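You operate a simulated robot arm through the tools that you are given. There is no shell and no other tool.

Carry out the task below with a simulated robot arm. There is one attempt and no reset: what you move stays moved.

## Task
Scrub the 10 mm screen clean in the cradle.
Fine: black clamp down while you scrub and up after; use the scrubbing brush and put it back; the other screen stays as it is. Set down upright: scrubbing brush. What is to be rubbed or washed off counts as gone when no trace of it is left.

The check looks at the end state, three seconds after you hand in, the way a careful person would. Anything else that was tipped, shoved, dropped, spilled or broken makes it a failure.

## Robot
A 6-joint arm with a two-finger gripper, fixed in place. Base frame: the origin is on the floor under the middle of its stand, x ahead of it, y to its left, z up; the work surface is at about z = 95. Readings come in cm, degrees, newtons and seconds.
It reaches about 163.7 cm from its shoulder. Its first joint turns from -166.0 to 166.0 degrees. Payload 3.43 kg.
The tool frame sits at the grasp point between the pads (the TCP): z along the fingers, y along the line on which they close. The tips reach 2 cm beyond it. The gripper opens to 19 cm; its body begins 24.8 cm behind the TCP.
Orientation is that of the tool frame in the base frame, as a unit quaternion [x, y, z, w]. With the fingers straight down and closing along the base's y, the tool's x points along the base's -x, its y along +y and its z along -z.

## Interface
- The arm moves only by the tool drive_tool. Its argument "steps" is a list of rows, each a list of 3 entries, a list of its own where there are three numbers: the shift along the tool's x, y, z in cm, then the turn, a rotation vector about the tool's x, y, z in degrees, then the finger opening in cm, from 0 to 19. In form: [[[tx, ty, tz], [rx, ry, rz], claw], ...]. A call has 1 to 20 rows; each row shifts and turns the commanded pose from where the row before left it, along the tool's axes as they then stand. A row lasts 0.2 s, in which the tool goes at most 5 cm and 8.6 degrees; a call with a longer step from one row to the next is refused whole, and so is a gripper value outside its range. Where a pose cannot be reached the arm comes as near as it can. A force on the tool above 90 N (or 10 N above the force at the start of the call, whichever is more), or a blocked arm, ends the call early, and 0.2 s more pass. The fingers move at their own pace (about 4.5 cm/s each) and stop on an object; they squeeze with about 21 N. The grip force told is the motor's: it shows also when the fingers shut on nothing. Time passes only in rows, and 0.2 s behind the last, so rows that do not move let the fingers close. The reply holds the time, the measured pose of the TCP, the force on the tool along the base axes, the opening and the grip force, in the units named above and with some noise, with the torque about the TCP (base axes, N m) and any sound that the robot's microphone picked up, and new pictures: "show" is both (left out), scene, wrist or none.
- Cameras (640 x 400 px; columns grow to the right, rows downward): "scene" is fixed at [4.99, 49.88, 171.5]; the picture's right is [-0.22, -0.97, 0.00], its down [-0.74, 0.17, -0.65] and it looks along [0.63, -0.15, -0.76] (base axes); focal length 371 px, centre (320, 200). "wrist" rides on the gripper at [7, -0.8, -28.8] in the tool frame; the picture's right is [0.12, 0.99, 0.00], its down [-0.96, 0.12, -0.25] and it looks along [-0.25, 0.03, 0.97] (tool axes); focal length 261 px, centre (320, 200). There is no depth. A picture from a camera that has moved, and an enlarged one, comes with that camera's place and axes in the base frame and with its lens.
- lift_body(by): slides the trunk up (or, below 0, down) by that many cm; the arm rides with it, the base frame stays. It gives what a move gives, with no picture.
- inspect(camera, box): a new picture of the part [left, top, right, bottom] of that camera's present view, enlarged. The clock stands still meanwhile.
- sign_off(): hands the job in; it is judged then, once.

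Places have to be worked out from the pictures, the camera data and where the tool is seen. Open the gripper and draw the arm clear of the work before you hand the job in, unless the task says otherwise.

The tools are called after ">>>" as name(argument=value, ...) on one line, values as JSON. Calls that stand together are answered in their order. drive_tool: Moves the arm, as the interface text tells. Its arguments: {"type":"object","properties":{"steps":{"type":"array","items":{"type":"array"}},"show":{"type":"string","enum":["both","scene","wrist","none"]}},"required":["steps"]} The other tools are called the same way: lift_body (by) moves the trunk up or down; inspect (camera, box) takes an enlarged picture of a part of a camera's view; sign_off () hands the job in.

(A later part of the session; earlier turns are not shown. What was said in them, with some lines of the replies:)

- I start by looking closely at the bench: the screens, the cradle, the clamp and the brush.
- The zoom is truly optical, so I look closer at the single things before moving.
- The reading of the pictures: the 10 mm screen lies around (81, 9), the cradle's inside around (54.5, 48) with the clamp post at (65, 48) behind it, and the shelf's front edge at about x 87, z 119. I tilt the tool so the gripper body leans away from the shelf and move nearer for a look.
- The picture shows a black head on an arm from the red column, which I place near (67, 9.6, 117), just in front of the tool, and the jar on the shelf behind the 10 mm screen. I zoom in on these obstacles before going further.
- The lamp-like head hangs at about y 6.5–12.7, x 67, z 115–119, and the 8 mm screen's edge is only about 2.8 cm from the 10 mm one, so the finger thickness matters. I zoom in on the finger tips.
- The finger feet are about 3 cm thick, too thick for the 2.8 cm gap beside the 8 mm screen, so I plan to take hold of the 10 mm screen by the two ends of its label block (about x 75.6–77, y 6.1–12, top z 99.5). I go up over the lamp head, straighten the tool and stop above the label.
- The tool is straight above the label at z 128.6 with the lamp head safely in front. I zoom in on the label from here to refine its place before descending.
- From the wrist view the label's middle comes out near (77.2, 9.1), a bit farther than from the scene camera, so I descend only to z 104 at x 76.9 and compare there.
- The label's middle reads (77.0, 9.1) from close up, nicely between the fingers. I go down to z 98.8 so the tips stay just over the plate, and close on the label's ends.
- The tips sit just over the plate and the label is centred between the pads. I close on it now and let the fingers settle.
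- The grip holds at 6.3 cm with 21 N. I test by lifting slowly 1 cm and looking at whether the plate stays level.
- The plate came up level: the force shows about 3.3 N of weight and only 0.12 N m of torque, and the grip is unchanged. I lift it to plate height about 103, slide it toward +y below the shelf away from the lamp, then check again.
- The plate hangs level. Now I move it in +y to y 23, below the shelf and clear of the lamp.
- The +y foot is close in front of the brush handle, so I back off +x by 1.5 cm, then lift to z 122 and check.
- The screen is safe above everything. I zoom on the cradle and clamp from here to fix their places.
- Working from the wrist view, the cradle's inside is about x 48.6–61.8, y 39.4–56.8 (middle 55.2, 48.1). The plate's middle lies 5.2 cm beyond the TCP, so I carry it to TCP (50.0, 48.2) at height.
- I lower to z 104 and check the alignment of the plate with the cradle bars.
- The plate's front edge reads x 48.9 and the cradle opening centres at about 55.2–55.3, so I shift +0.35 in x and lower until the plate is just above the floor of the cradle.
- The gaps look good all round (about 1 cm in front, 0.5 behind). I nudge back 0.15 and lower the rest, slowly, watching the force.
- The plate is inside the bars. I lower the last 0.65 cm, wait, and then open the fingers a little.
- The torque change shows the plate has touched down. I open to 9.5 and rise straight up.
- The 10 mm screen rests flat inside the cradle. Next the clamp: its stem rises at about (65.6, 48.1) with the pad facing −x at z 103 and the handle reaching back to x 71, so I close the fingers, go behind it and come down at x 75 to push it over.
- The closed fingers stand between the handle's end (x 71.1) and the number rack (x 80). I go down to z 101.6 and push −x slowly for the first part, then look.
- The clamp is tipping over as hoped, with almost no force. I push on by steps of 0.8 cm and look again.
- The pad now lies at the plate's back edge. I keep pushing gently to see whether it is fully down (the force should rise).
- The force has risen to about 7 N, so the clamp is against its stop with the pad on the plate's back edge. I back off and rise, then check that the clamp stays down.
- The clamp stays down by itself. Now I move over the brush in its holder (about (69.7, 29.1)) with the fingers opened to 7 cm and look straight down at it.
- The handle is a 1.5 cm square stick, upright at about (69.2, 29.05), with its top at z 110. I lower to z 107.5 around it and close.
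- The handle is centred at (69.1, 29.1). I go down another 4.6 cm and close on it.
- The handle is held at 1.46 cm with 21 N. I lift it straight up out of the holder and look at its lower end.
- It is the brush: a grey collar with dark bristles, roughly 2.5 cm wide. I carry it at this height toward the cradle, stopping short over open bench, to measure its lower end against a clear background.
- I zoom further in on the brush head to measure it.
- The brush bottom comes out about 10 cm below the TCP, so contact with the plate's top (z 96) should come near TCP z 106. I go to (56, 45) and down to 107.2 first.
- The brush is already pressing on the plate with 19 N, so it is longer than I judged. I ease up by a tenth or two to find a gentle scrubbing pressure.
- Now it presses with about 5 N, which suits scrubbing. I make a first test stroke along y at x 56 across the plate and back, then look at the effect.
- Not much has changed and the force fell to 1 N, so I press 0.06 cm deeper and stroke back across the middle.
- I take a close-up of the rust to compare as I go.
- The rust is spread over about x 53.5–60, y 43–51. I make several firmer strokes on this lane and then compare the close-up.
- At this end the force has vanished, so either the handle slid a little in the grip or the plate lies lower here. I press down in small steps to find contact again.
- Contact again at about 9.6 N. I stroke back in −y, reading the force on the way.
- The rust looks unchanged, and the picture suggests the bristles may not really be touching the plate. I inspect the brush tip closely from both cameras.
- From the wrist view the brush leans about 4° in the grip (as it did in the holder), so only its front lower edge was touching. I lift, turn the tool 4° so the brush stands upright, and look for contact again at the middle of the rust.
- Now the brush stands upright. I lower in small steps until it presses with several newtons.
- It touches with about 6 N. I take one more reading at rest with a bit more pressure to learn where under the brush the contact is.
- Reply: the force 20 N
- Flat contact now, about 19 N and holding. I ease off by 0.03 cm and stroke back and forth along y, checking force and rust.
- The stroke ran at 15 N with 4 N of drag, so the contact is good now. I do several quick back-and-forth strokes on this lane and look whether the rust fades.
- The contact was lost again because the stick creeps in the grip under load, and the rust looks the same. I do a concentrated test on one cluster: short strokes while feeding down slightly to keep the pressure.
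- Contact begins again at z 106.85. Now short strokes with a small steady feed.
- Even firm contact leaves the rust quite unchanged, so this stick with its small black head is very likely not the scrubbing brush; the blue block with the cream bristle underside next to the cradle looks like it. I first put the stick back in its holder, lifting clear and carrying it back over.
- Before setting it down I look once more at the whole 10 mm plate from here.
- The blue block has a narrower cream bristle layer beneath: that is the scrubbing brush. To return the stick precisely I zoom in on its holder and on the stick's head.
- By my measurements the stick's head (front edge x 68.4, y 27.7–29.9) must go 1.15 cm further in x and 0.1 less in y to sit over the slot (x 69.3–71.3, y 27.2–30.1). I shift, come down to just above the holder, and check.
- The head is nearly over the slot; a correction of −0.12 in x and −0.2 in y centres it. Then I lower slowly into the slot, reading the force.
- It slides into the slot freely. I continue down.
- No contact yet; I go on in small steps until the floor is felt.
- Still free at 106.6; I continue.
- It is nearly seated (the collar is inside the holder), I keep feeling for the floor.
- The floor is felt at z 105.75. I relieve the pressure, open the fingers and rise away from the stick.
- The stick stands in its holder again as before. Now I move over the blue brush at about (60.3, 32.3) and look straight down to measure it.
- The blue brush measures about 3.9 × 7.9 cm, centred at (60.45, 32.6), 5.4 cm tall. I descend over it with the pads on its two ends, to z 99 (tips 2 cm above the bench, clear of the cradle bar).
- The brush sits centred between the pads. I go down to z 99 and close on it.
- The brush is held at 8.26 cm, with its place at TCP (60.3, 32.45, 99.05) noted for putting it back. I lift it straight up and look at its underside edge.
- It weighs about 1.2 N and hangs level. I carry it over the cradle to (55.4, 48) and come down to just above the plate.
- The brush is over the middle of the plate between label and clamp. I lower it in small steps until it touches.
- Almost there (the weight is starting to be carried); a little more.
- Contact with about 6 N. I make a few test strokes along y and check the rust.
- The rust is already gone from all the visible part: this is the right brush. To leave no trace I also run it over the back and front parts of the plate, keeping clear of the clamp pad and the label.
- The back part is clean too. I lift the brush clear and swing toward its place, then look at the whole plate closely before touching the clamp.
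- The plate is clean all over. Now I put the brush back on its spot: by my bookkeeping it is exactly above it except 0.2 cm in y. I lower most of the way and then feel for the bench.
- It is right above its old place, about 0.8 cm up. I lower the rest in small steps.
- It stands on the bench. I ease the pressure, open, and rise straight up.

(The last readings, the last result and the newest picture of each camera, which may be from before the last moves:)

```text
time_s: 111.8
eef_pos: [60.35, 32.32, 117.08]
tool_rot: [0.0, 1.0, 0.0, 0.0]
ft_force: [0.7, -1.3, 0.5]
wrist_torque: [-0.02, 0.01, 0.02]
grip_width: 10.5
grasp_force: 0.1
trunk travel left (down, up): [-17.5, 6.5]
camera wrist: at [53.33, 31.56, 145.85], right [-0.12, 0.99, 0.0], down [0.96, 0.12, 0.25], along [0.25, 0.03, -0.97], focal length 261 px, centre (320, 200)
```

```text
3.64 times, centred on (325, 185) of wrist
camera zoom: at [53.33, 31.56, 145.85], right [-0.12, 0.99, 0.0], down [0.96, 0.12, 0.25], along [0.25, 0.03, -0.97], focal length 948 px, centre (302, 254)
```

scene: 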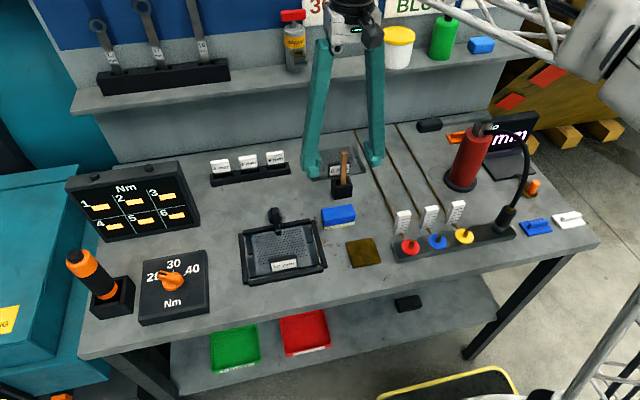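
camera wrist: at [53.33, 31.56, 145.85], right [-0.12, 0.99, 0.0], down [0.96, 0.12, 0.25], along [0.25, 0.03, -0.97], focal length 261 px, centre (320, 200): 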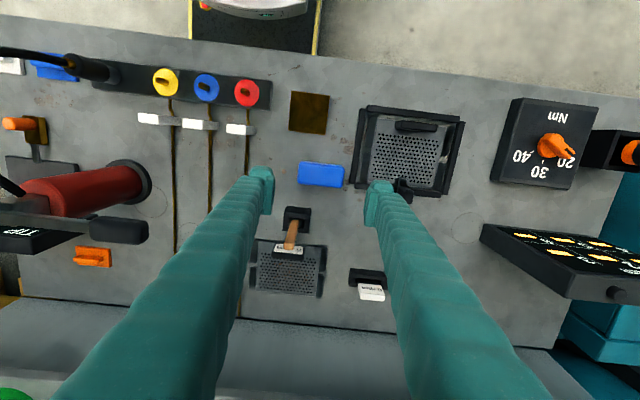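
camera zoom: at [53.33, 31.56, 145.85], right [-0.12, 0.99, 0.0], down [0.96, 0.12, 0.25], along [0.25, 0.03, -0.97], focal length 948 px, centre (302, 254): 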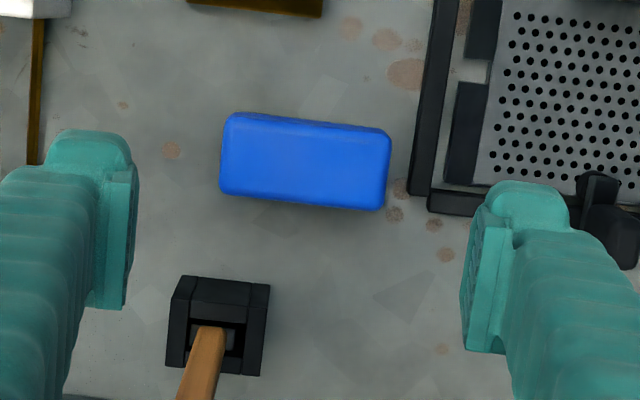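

The brush is back exactly in its place, upright. Now the clamp: I move above its upright handle (around (62, 48), top z 103) with the fingers opened to 6 cm and look.

>>> drive_tool(steps=[[[-0.4, 3, 0], [0, 0, 0], 8], [[-0.4, 4, 0], [0, 0, 0], 6], [[-0.4, 4, 0], [0, 0, 0], 6], [[-0.4, 4, 0], [0, 0, 0], 6], [[0, 0.6, 2.5], [0, 0, 0], 6], [[0, 0, 2], [0, 0, 0], 6], [[0, 0, 0], [0, 0, 0], 6]], show="both")

>>> inspect(camera="wrist", box=[270, 130, 370, 230])

>>> inspect(camera="scene", box=[250, 190, 310, 250])

```text
time_s: 113.4
eef_pos: [61.69, 48.17, 112.46]
tool_rot: [0.0, 1.0, 0.0, 0.0]
ft_force: [-0.2, 0.3, -0.3]
wrist_torque: [0.03, -0.02, 0.03]
grip_width: 5.99
grasp_force: 0.0
trunk travel left (down, up): [-17.5, 6.5]
camera wrist: at [54.81, 47.45, 141.2], right [-0.12, 0.99, 0.0], down [0.96, 0.12, 0.25], along [0.25, 0.03, -0.97], focal length 261 px, centre (320, 200)
```

scene: 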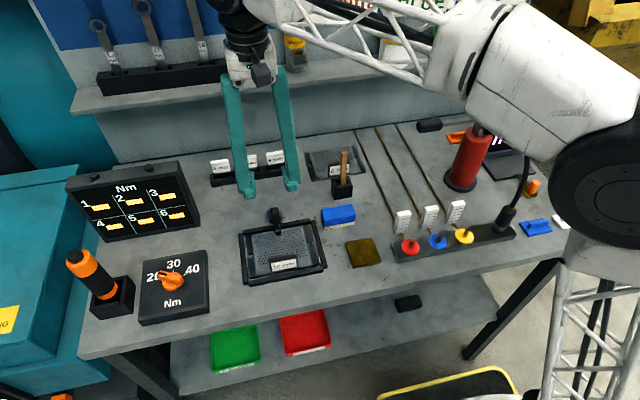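
wrist: 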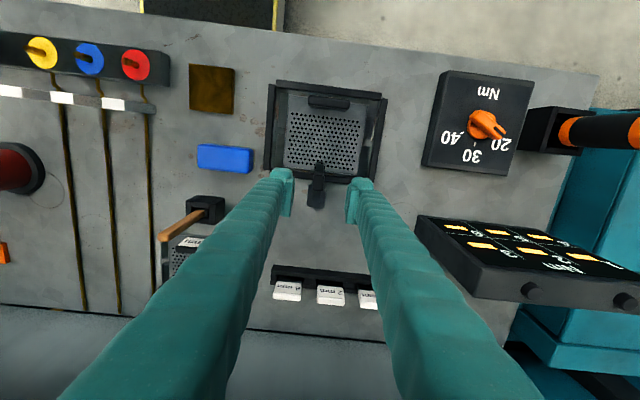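

```text
4.00 times, centred on (320, 180) of wrist
camera zoom: at [54.81, 47.45, 141.2], right [-0.12, 0.99, 0.0], down [0.96, 0.12, 0.25], along [0.25, 0.03, -0.97], focal length 1043 px, centre (320, 280)
```

zoom: 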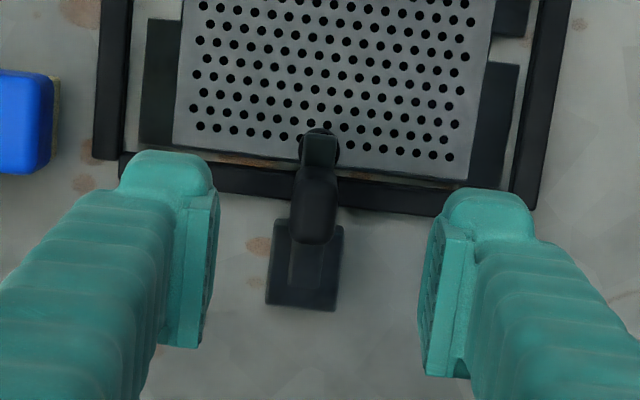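

```text
6.67 times, centred on (280, 220) of scene
camera zoom: at [4.99, 49.88, 171.5], right [-0.22, -0.97, 0.0], down [-0.74, 0.17, -0.65], along [0.63, -0.15, -0.76], focal length 2476 px, centre (587, 67)
```

zoom: 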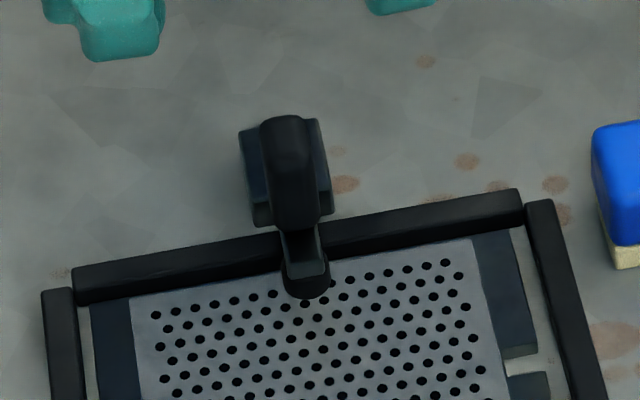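

The handle stands from about (61.5, 98.2) to (62.8, 102.1). I come down around it to z 101.5 and close gently on its sides, to swing it back along its arc.

>>> drive_tool(steps=[[[-0.7, -0.1, 3], [0, 0, 0], 6], [[0, 0, 4], [0, 0, 0], 6], [[0, 0, 2.5], [0, 0, 0], 6], [[0, 0, 1.4], [0, 0, 0], 6], [[0, 0, 0], [0, 0, 0], 6]], show="none")

>>> inspect(camera="wrist", box=[270, 140, 370, 240])

>>> inspect(camera="scene", box=[240, 170, 320, 250])

```text
time_s: 114.6
eef_pos: [62.53, 47.99, 101.68]
tool_rot: [0.0, 1.0, 0.001, 0.0]
ft_force: [-0.2, -1.1, 0.1]
wrist_torque: [-0.01, 0.03, 0.01]
grip_width: 6.0
grasp_force: 0.1
trunk travel left (down, up): [-17.5, 6.5]
```

```text
4.00 times, centred on (320, 190) of wrist
camera zoom: at [55.48, 47.28, 130.39], right [-0.12, 0.99, 0.0], down [0.96, 0.12, 0.25], along [0.25, 0.03, -0.97], focal length 1043 px, centre (320, 240)
```

zoom: 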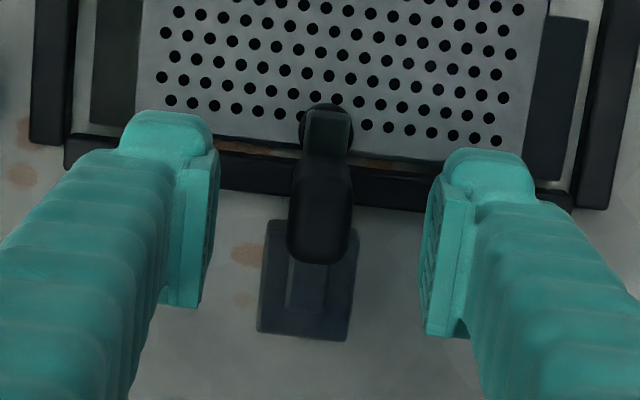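

```text
5.00 times, centred on (280, 210) of scene
camera zoom: at [4.99, 49.88, 171.5], right [-0.22, -0.97, 0.0], down [-0.74, 0.17, -0.65], along [0.63, -0.15, -0.76], focal length 1857 px, centre (520, 150)
```

zoom: 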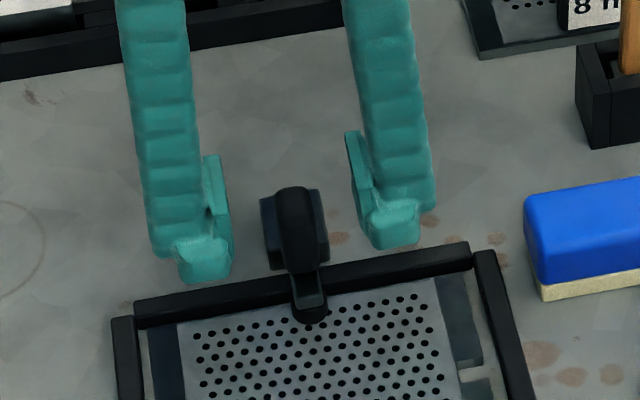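

The handle is centred between the pads. I close on it.

>>> drive_tool(steps=[[[0, 0, 0], [0, 0, 0], 3], [[0, 0, 0], [0, 0, 0], 1], [[0, 0, 0], [0, 0, 0], 0], [[0, 0, 0], [0, 0, 0], 0], [[0, 0, 0], [0, 0, 0], 0]], show="none")

```text
time_s: 115.8
eef_pos: [62.52, 48.05, 101.64]
tool_rot: [0.0, 1.0, 0.001, 0.0]
ft_force: [-1.7, -4.4, -1.7]
wrist_torque: [0.01, 0.08, 0.01]
grip_width: 1.69
grasp_force: 44.6
trunk travel left (down, up): [-17.5, 6.5]
```

The handle is held (1.7 cm). I swing it back along the arc in small steps, half of the way first.

>>> drive_tool(steps=[[[-0.55, -0.05, -0.45], [0, 0, 0], 0], [[-0.6, 0, -0.35], [0, 0, 0], 0], [[-0.65, 0, -0.3], [0, 0, 0], 0], [[-0.7, 0, -0.2], [0, 0, 0], 0], [[-0.7, 0, -0.1], [0, 0, 0], 0], [[-0.7, 0, -0.05], [0, 0, 0], 0], [[0, 0, 0], [0, 0, 0], 0]], show="none")

>>> inspect(camera="scene", box=[240, 170, 320, 250])

>>> inspect(camera="wrist", box=[270, 140, 370, 240])

```text
time_s: 117.4
eef_pos: [66.37, 47.99, 103.22]
tool_rot: [0.0, 1.0, 0.0, 0.001]
ft_force: [-20.9, -9.3, 7.2]
wrist_torque: [-0.11, 1.17, 0.02]
grip_width: 1.69
grasp_force: 45.0
trunk travel left (down, up): [-17.5, 6.5]
```

```text
5.00 times, centred on (280, 210) of scene
camera zoom: at [4.99, 49.88, 171.5], right [-0.22, -0.97, 0.0], down [-0.74, 0.17, -0.65], along [0.63, -0.15, -0.76], focal length 1857 px, centre (520, 150)
```

zoom: 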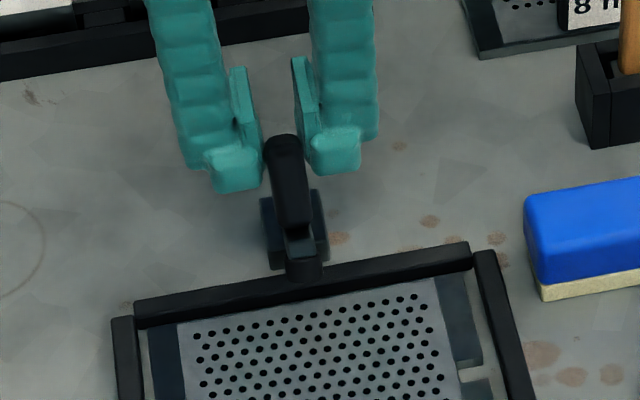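

```text
4.00 times, centred on (320, 190) of wrist
camera zoom: at [59.4, 47.21, 131.95], right [-0.12, 0.99, 0.0], down [0.96, 0.12, 0.25], along [0.25, 0.03, -0.97], focal length 1043 px, centre (320, 240)
```

zoom: 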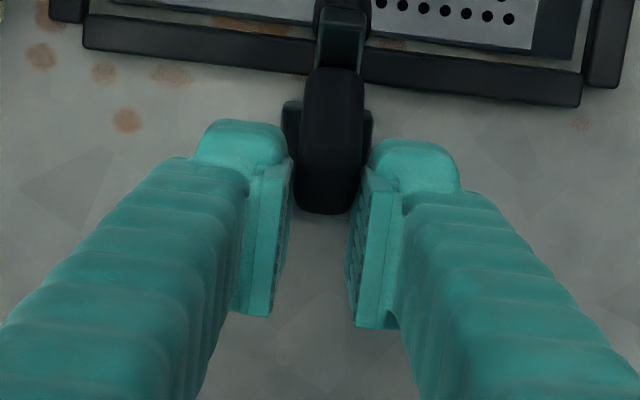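

The pad is up off the plate, but the pads now hold only the handle's end, since its arc is tighter than I took. I follow the handle's end more closely for the next part.

>>> drive_tool(steps=[[[-0.4, 0, 0.1], [0, 0, 0], 0], [[-0.5, 0, 0.15], [0, 0, 0], 0], [[-0.55, 0, 0.2], [0, 0, 0], 0], [[-0.5, 0, 0.25], [0, 0, 0], 0], [[0, 0, 0], [0, 0, 0], 0]], show="none")

>>> inspect(camera="scene", box=[240, 170, 320, 250])

>>> inspect(camera="wrist", box=[270, 120, 370, 220])

```text
time_s: 118.6
eef_pos: [68.5, 48.15, 102.35]
tool_rot: [0.0, 1.0, 0.0, 0.001]
ft_force: [1.3, 0.1, -0.8]
wrist_torque: [-0.02, -0.06, -0.03]
grip_width: 1.37
grasp_force: 44.9
trunk travel left (down, up): [-17.5, 6.5]
```

```text
5.00 times, centred on (280, 210) of scene
camera zoom: at [4.99, 49.88, 171.5], right [-0.22, -0.97, 0.0], down [-0.74, 0.17, -0.65], along [0.63, -0.15, -0.76], focal length 1857 px, centre (520, 150)
```

zoom: 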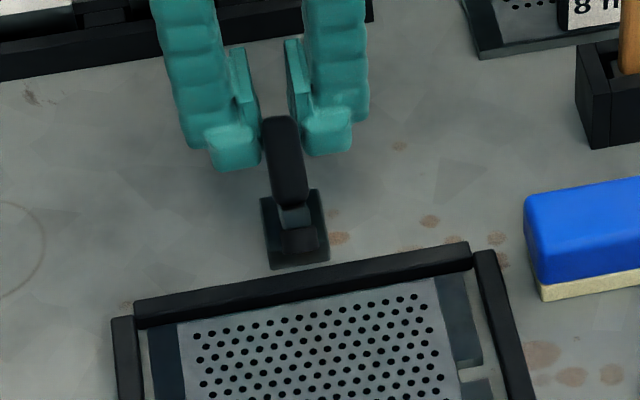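

```text
4.00 times, centred on (320, 170) of wrist
camera zoom: at [61.53, 47.23, 131.05], right [-0.12, 0.99, 0.0], down [0.96, 0.11, 0.25], along [0.25, 0.03, -0.97], focal length 1043 px, centre (320, 320)
```

zoom: 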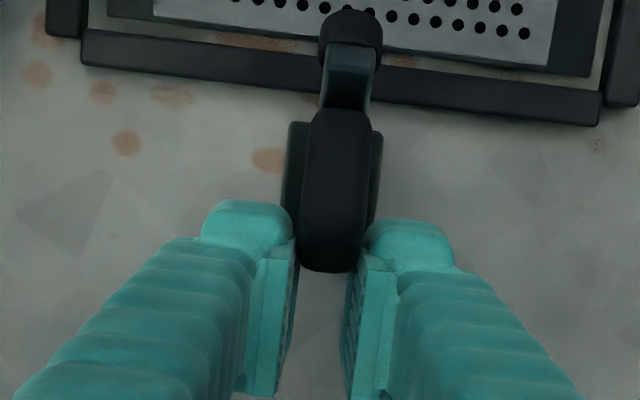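

The handle's rounded end is about to slip out of the pads. During the first push the clamp held its own position mid-way, so I open, move back over the middle of the handle and take it again.

>>> drive_tool(steps=[[[0, 0, 0], [0, 0, 0], 2.5], [[0, 0, 0], [0, 0, 0], 4.5], [[0, 0, 0], [0, 0, 0], 4.5]], show="none")

>>> inspect(camera="wrist", box=[270, 120, 370, 220])

>>> inspect(camera="scene", box=[240, 170, 320, 250])

```text
time_s: 119.4
eef_pos: [68.43, 48.04, 102.49]
tool_rot: [0.0, 1.0, 0.0, -0.001]
ft_force: [-0.6, 0.2, -0.7]
wrist_torque: [-0.01, -0.05, 0.02]
grip_width: 4.49
grasp_force: 0.1
trunk travel left (down, up): [-17.5, 6.5]
```

```text
4.00 times, centred on (320, 170) of wrist
camera zoom: at [61.42, 47.26, 131.12], right [-0.12, 0.99, 0.0], down [0.96, 0.12, 0.25], along [0.25, 0.03, -0.97], focal length 1043 px, centre (320, 320)
```

zoom: 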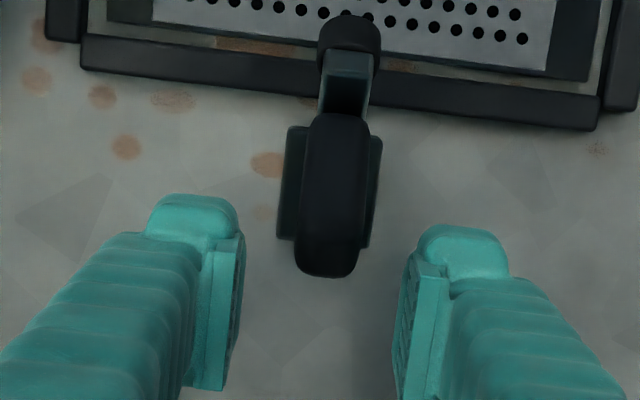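

```text
5.00 times, centred on (280, 210) of scene
camera zoom: at [4.99, 49.88, 171.5], right [-0.22, -0.97, 0.0], down [-0.74, 0.17, -0.65], along [0.63, -0.15, -0.76], focal length 1857 px, centre (520, 150)
```

zoom: 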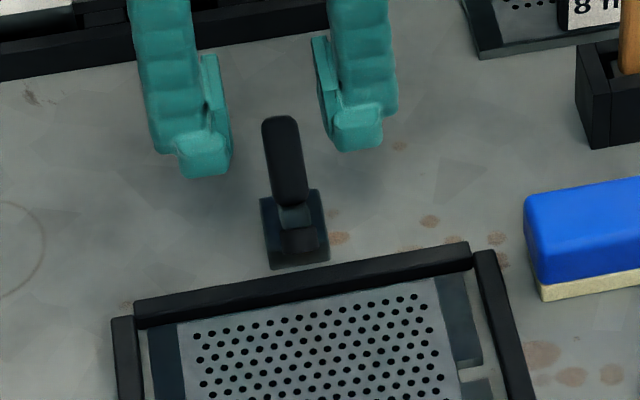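

The clamp stays half-way by itself. I move back so the pads are at the handle's middle (65.6, 102.2), close more lightly, and swing on along the corrected arc.

>>> drive_tool(steps=[[[1.4, -0.05, 0.1], [0, 0, 0], 4.5], [[1.4, 0, 0.1], [0, 0, 0], 4.5], [[0, 0, 0], [0, 0, 0], 2.5], [[0, 0, 0], [0, 0, 0], 1.6], [[0, 0, 0], [0, 0, 0], 1.6], [[0, 0, 0], [0, 0, 0], 1.6]], show="none")

>>> drive_tool(steps=[[[-0.6, 0, 0], [0, 0, 0], 1.6], [[-0.6, 0, 0], [0, 0, 0], 1.6], [[-0.6, 0, 0.12], [0, 0, 0], 1.6], [[-0.6, 0, 0.18], [0, 0, 0], 1.6], [[-0.55, 0, 0.27], [0, 0, 0], 1.6], [[-0.55, 0, 0.33], [0, 0, 0], 1.6], [[0, 0, 0], [0, 0, 0], 1.6]], show="none")

>>> inspect(camera="scene", box=[240, 170, 320, 250])

>>> inspect(camera="wrist", box=[270, 120, 370, 220])

```text
time_s: 120.8
eef_pos: [65.58, 47.89, 102.18]
tool_rot: [0.001, 1.0, 0.0, 0.0]
ft_force: [0.8, 7.2, -0.2]
wrist_torque: [0.0, -0.03, -0.02]
grip_width: 1.99
grasp_force: 3.3
trunk travel left (down, up): [-17.5, 6.5]
```

```text
time_s: 122.4
eef_pos: [69.25, 47.8, 101.26]
tool_rot: [0.0, 1.0, 0.0, 0.0]
ft_force: [0.7, 5.9, -2.4]
wrist_torque: [0.02, 0.01, -0.01]
grip_width: 1.97
grasp_force: 3.5
trunk travel left (down, up): [-17.5, 6.5]
```

```text
5.00 times, centred on (280, 210) of scene
camera zoom: at [4.99, 49.88, 171.5], right [-0.22, -0.97, 0.0], down [-0.74, 0.17, -0.65], along [0.63, -0.15, -0.76], focal length 1857 px, centre (520, 150)
```

zoom: 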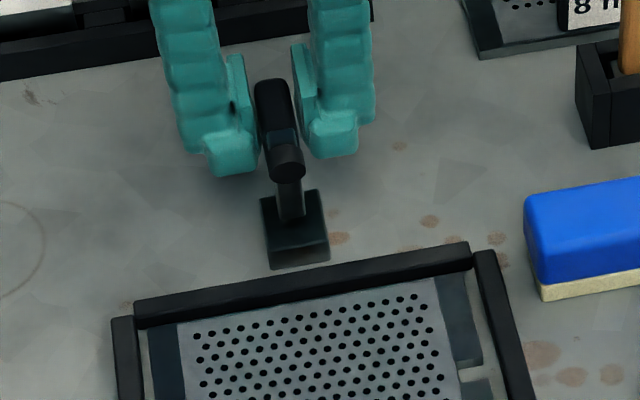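

```text
4.00 times, centred on (320, 170) of wrist
camera zoom: at [62.25, 47.16, 129.97], right [-0.12, 0.99, 0.0], down [0.96, 0.12, 0.25], along [0.25, 0.03, -0.97], focal length 1043 px, centre (320, 320)
```

zoom: 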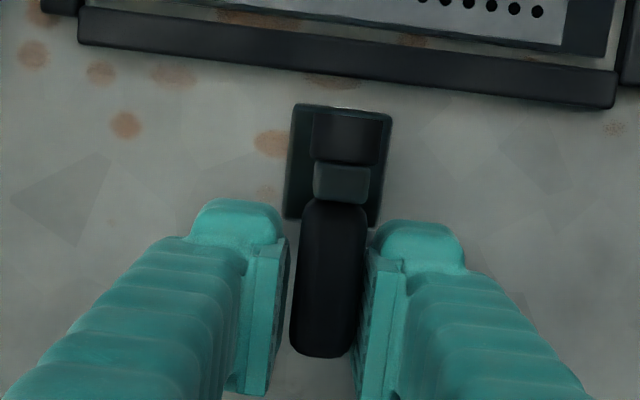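

The clamp is up again, nearly as at the start (the pad is about 2 px lower in the picture). I push a little further along the arc to its stop.

>>> drive_tool(steps=[[[-0.25, 0, 0.22], [0, 0, 0], 1.6], [[-0.2, 0, 0.2], [0, 0, 0], 1.6], [[0, 0, 0], [0, 0, 0], 1.6]], show="none")

>>> inspect(camera="scene", box=[250, 180, 300, 230])

```text
time_s: 123.2
eef_pos: [69.61, 47.98, 100.88]
tool_rot: [0.0, 1.0, 0.0, 0.0]
ft_force: [-0.7, 6.1, 0.8]
wrist_torque: [0.06, 0.1, 0.01]
grip_width: 1.9
grasp_force: 3.3
trunk travel left (down, up): [-17.5, 6.5]
```

```text
8.00 times, centred on (275, 205) of scene
camera zoom: at [4.99, 49.88, 171.5], right [-0.22, -0.97, 0.0], down [-0.74, 0.17, -0.65], along [0.63, -0.15, -0.76], focal length 2971 px, centre (680, 160)
```

zoom: 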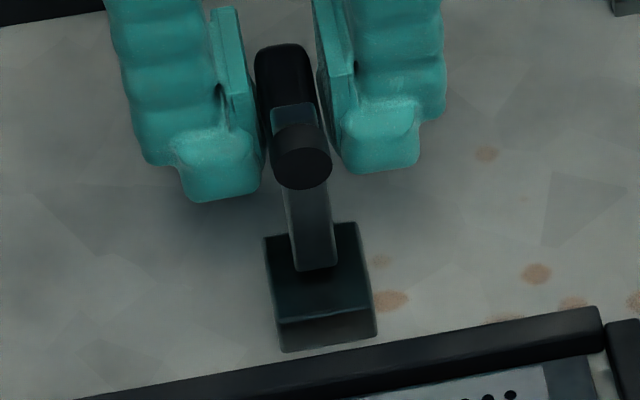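

The clamp now looks the same as in the very first picture. I open the fingers and rise straight up and away.

>>> drive_tool(steps=[[[0, 0, 0], [0, 0, 0], 3.5], [[0, 0, 0], [0, 0, 0], 5], [[0, 0, 0], [0, 0, 0], 5], [[0, 0, -2], [0, 0, 0], 5], [[0, 0, -4], [0, 0, 0], 5], [[0, 0, -4.5], [0, 0, 0], 5], [[0, 0, -4.5], [0, 0, 0], 5], [[0, 0, -4.5], [0, 0, 0], 5], [[0, 0, 0], [0, 0, 0], 5]], show="both")

>>> inspect(camera="scene", box=[235, 180, 335, 290])

>>> inspect(camera="wrist", box=[250, 60, 400, 200])

```text
time_s: 125.2
eef_pos: [69.71, 47.75, 120.37]
tool_rot: [0.0, 1.0, 0.001, 0.0]
ft_force: [0.4, 0.3, 0.1]
wrist_torque: [-0.03, 0.02, 0.01]
grip_width: 4.98
grasp_force: 0.1
trunk travel left (down, up): [-17.5, 6.5]
camera wrist: at [62.72, 47.03, 149.04], right [-0.12, 0.99, 0.0], down [0.96, 0.12, 0.25], along [0.25, 0.03, -0.97], focal length 261 px, centre (320, 200)
```

scene: 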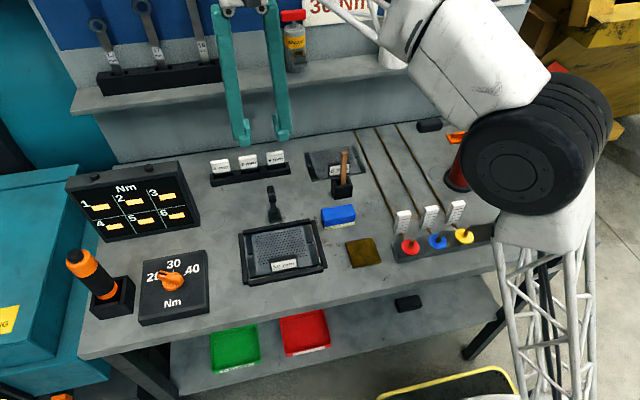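
wrist: 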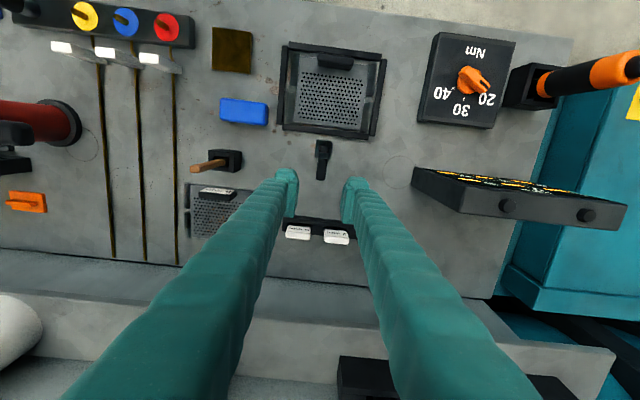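

```text
3.64 times, centred on (285, 235) of scene
camera zoom: at [4.99, 49.88, 171.5], right [-0.22, -0.97, 0.0], down [-0.74, 0.17, -0.65], along [0.63, -0.15, -0.76], focal length 1350 px, centre (447, 73)
```

zoom: 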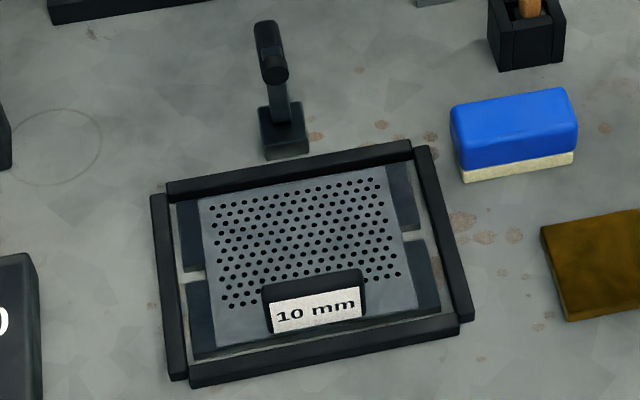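

```text
2.86 times, centred on (325, 130) of wrist
camera zoom: at [62.72, 47.03, 149.04], right [-0.12, 0.99, 0.0], down [0.96, 0.12, 0.25], along [0.25, 0.03, -0.97], focal length 745 px, centre (306, 400)
```

zoom: 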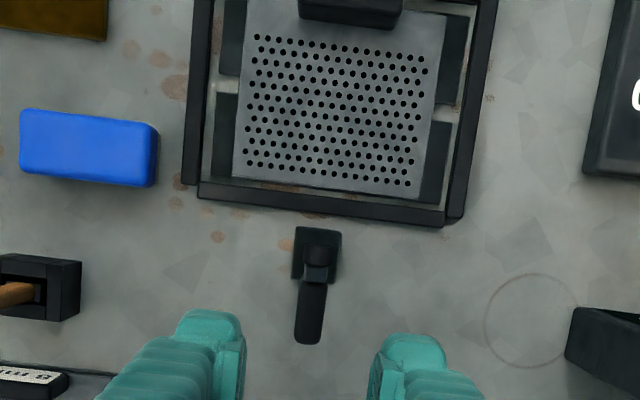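

Clamp up, brush and stick in place, and the plate under the clamp pad looks clean as well. I take high-zoom checks of the plate, the stick in its holder and the 8 mm screen before finishing.

>>> inspect(camera="wrist", box=[290, 65, 370, 135])

>>> inspect(camera="scene", box=[260, 225, 320, 265])

>>> inspect(camera="scene", box=[300, 135, 390, 210])

```text
5.71 times, centred on (330, 100) of wrist
camera zoom: at [62.72, 47.03, 149.04], right [-0.12, 0.99, 0.0], down [0.96, 0.12, 0.25], along [0.25, 0.03, -0.97], focal length 1489 px, centre (263, 771)
```

zoom: 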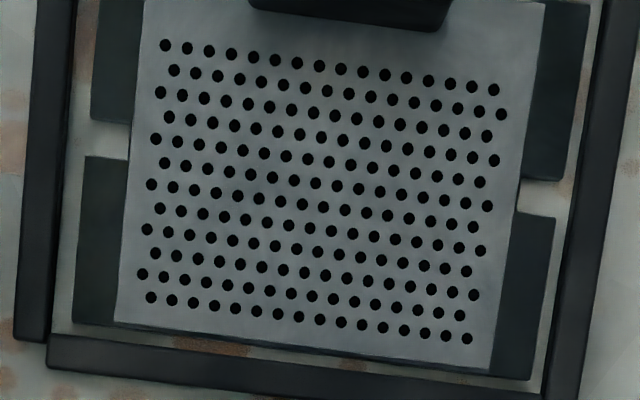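

```text
10.00 times, centred on (290, 245) of scene
camera zoom: at [4.99, 49.88, 171.5], right [-0.22, -0.97, 0.0], down [-0.74, 0.17, -0.65], along [0.63, -0.15, -0.76], focal length 3714 px, centre (620, -250)
```

zoom: 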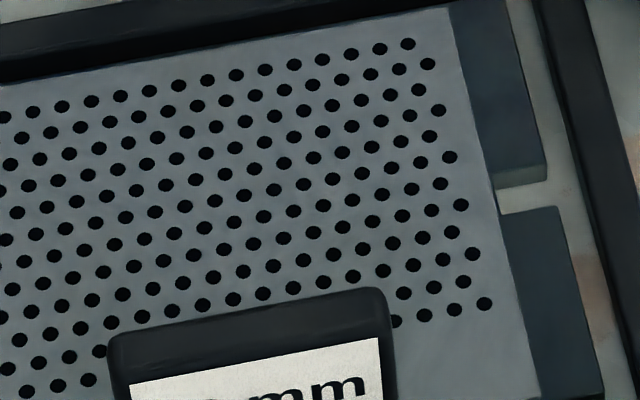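

```text
5.33 times, centred on (345, 172) of scene
camera zoom: at [4.99, 49.88, 171.5], right [-0.22, -0.97, 0.0], down [-0.74, 0.17, -0.65], along [0.63, -0.15, -0.76], focal length 1980 px, centre (187, 347)
```

zoom: 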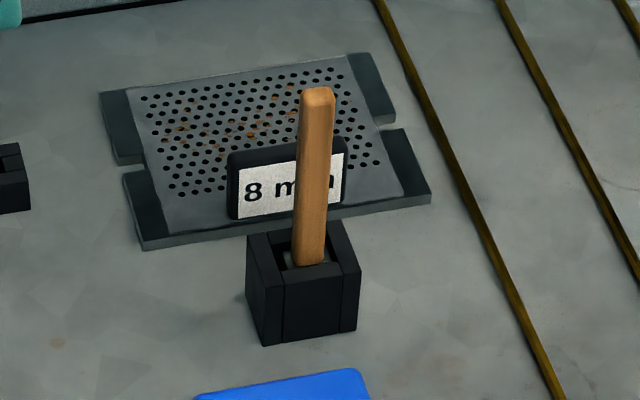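

No trace of rust is left, the 8 mm screen is untouched, and everything stands as it should. I draw the arm up and back with open fingers.

>>> drive_tool(steps=[[[0, 0, -4], [0, 0, 0], 8], [[0, 0, -4.5], [0, 0, 0], 10], [[0, 0, -4], [0, 0, 0], 10], [[4, -3, 0], [0, 0, 0], 10], [[4, -3, 0], [0, 0, 0], 10], [[4, -3, 0], [0, 0, 0], 10], [[0, 0, 0], [0, 0, 0], 10]], show="both")

```text
time_s: 126.8
eef_pos: [55.6, 37.49, 127.77]
tool_rot: [0.0, 1.0, 0.0, 0.0]
ft_force: [-1.1, 0.8, 0.2]
wrist_torque: [0.09, -0.1, 0.03]
grip_width: 9.97
grasp_force: 0.1
out of reach, approached as far as the arm can: row 2, 3
trunk travel left (down, up): [-17.5, 6.5]
camera wrist: at [48.62, 36.62, 156.47], right [-0.12, 0.99, 0.0], down [0.96, 0.12, 0.25], along [0.25, 0.03, -0.97], focal length 261 px, centre (320, 200)
```

scene: 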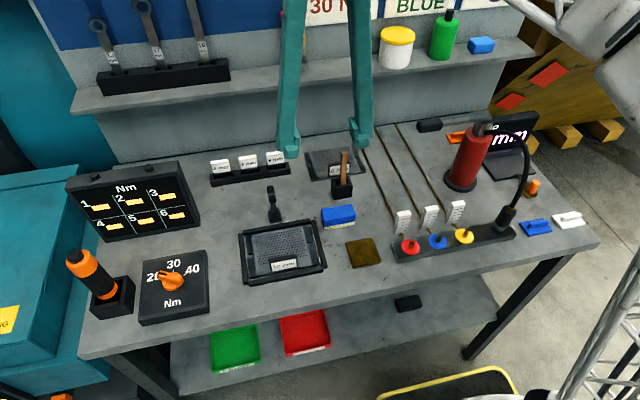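
wrist: 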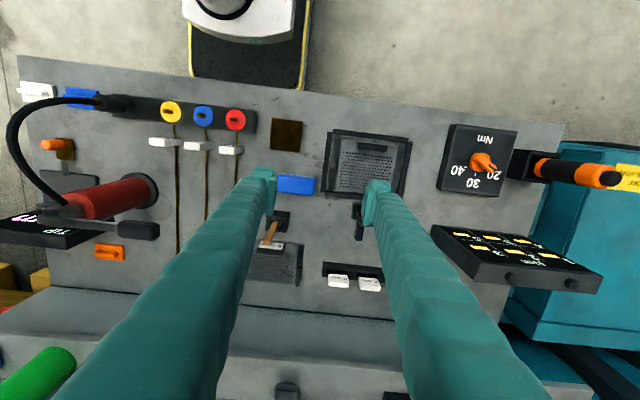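

The arm is clear at z 128 with the gripper open. The 10 mm screen lies clean in the cradle, the clamp is up, the brush is upright in its place, and nothing else has been left out of place. I hand the job in.

>>> sign_off()

```text
The job is handed in.
```

The 10 mm screen is clean and lying in the cradle, and the job is handed in. Close-up pictures showed no rust left on it, including where the clamp pad had been.

- **Clamp:** it was down for all the scrubbing. It is now up again, matching the first picture.
- **Scrubbing brush:** the blue block brush did the cleaning. It is back on its own spot, standing upright.
- **Other screen:** the 8 mm screen was not touched.
- **Arm:** the gripper is open and the arm is drawn clear of the bench.

I first took the wooden-handled brush from its holder by mistake and rubbed the screen with it. It removed nothing. It is back upright in its holder, though it may lean slightly differently than before.

I left the 10 mm screen in the cradle, since the task did not say to return it to where it had been lying.
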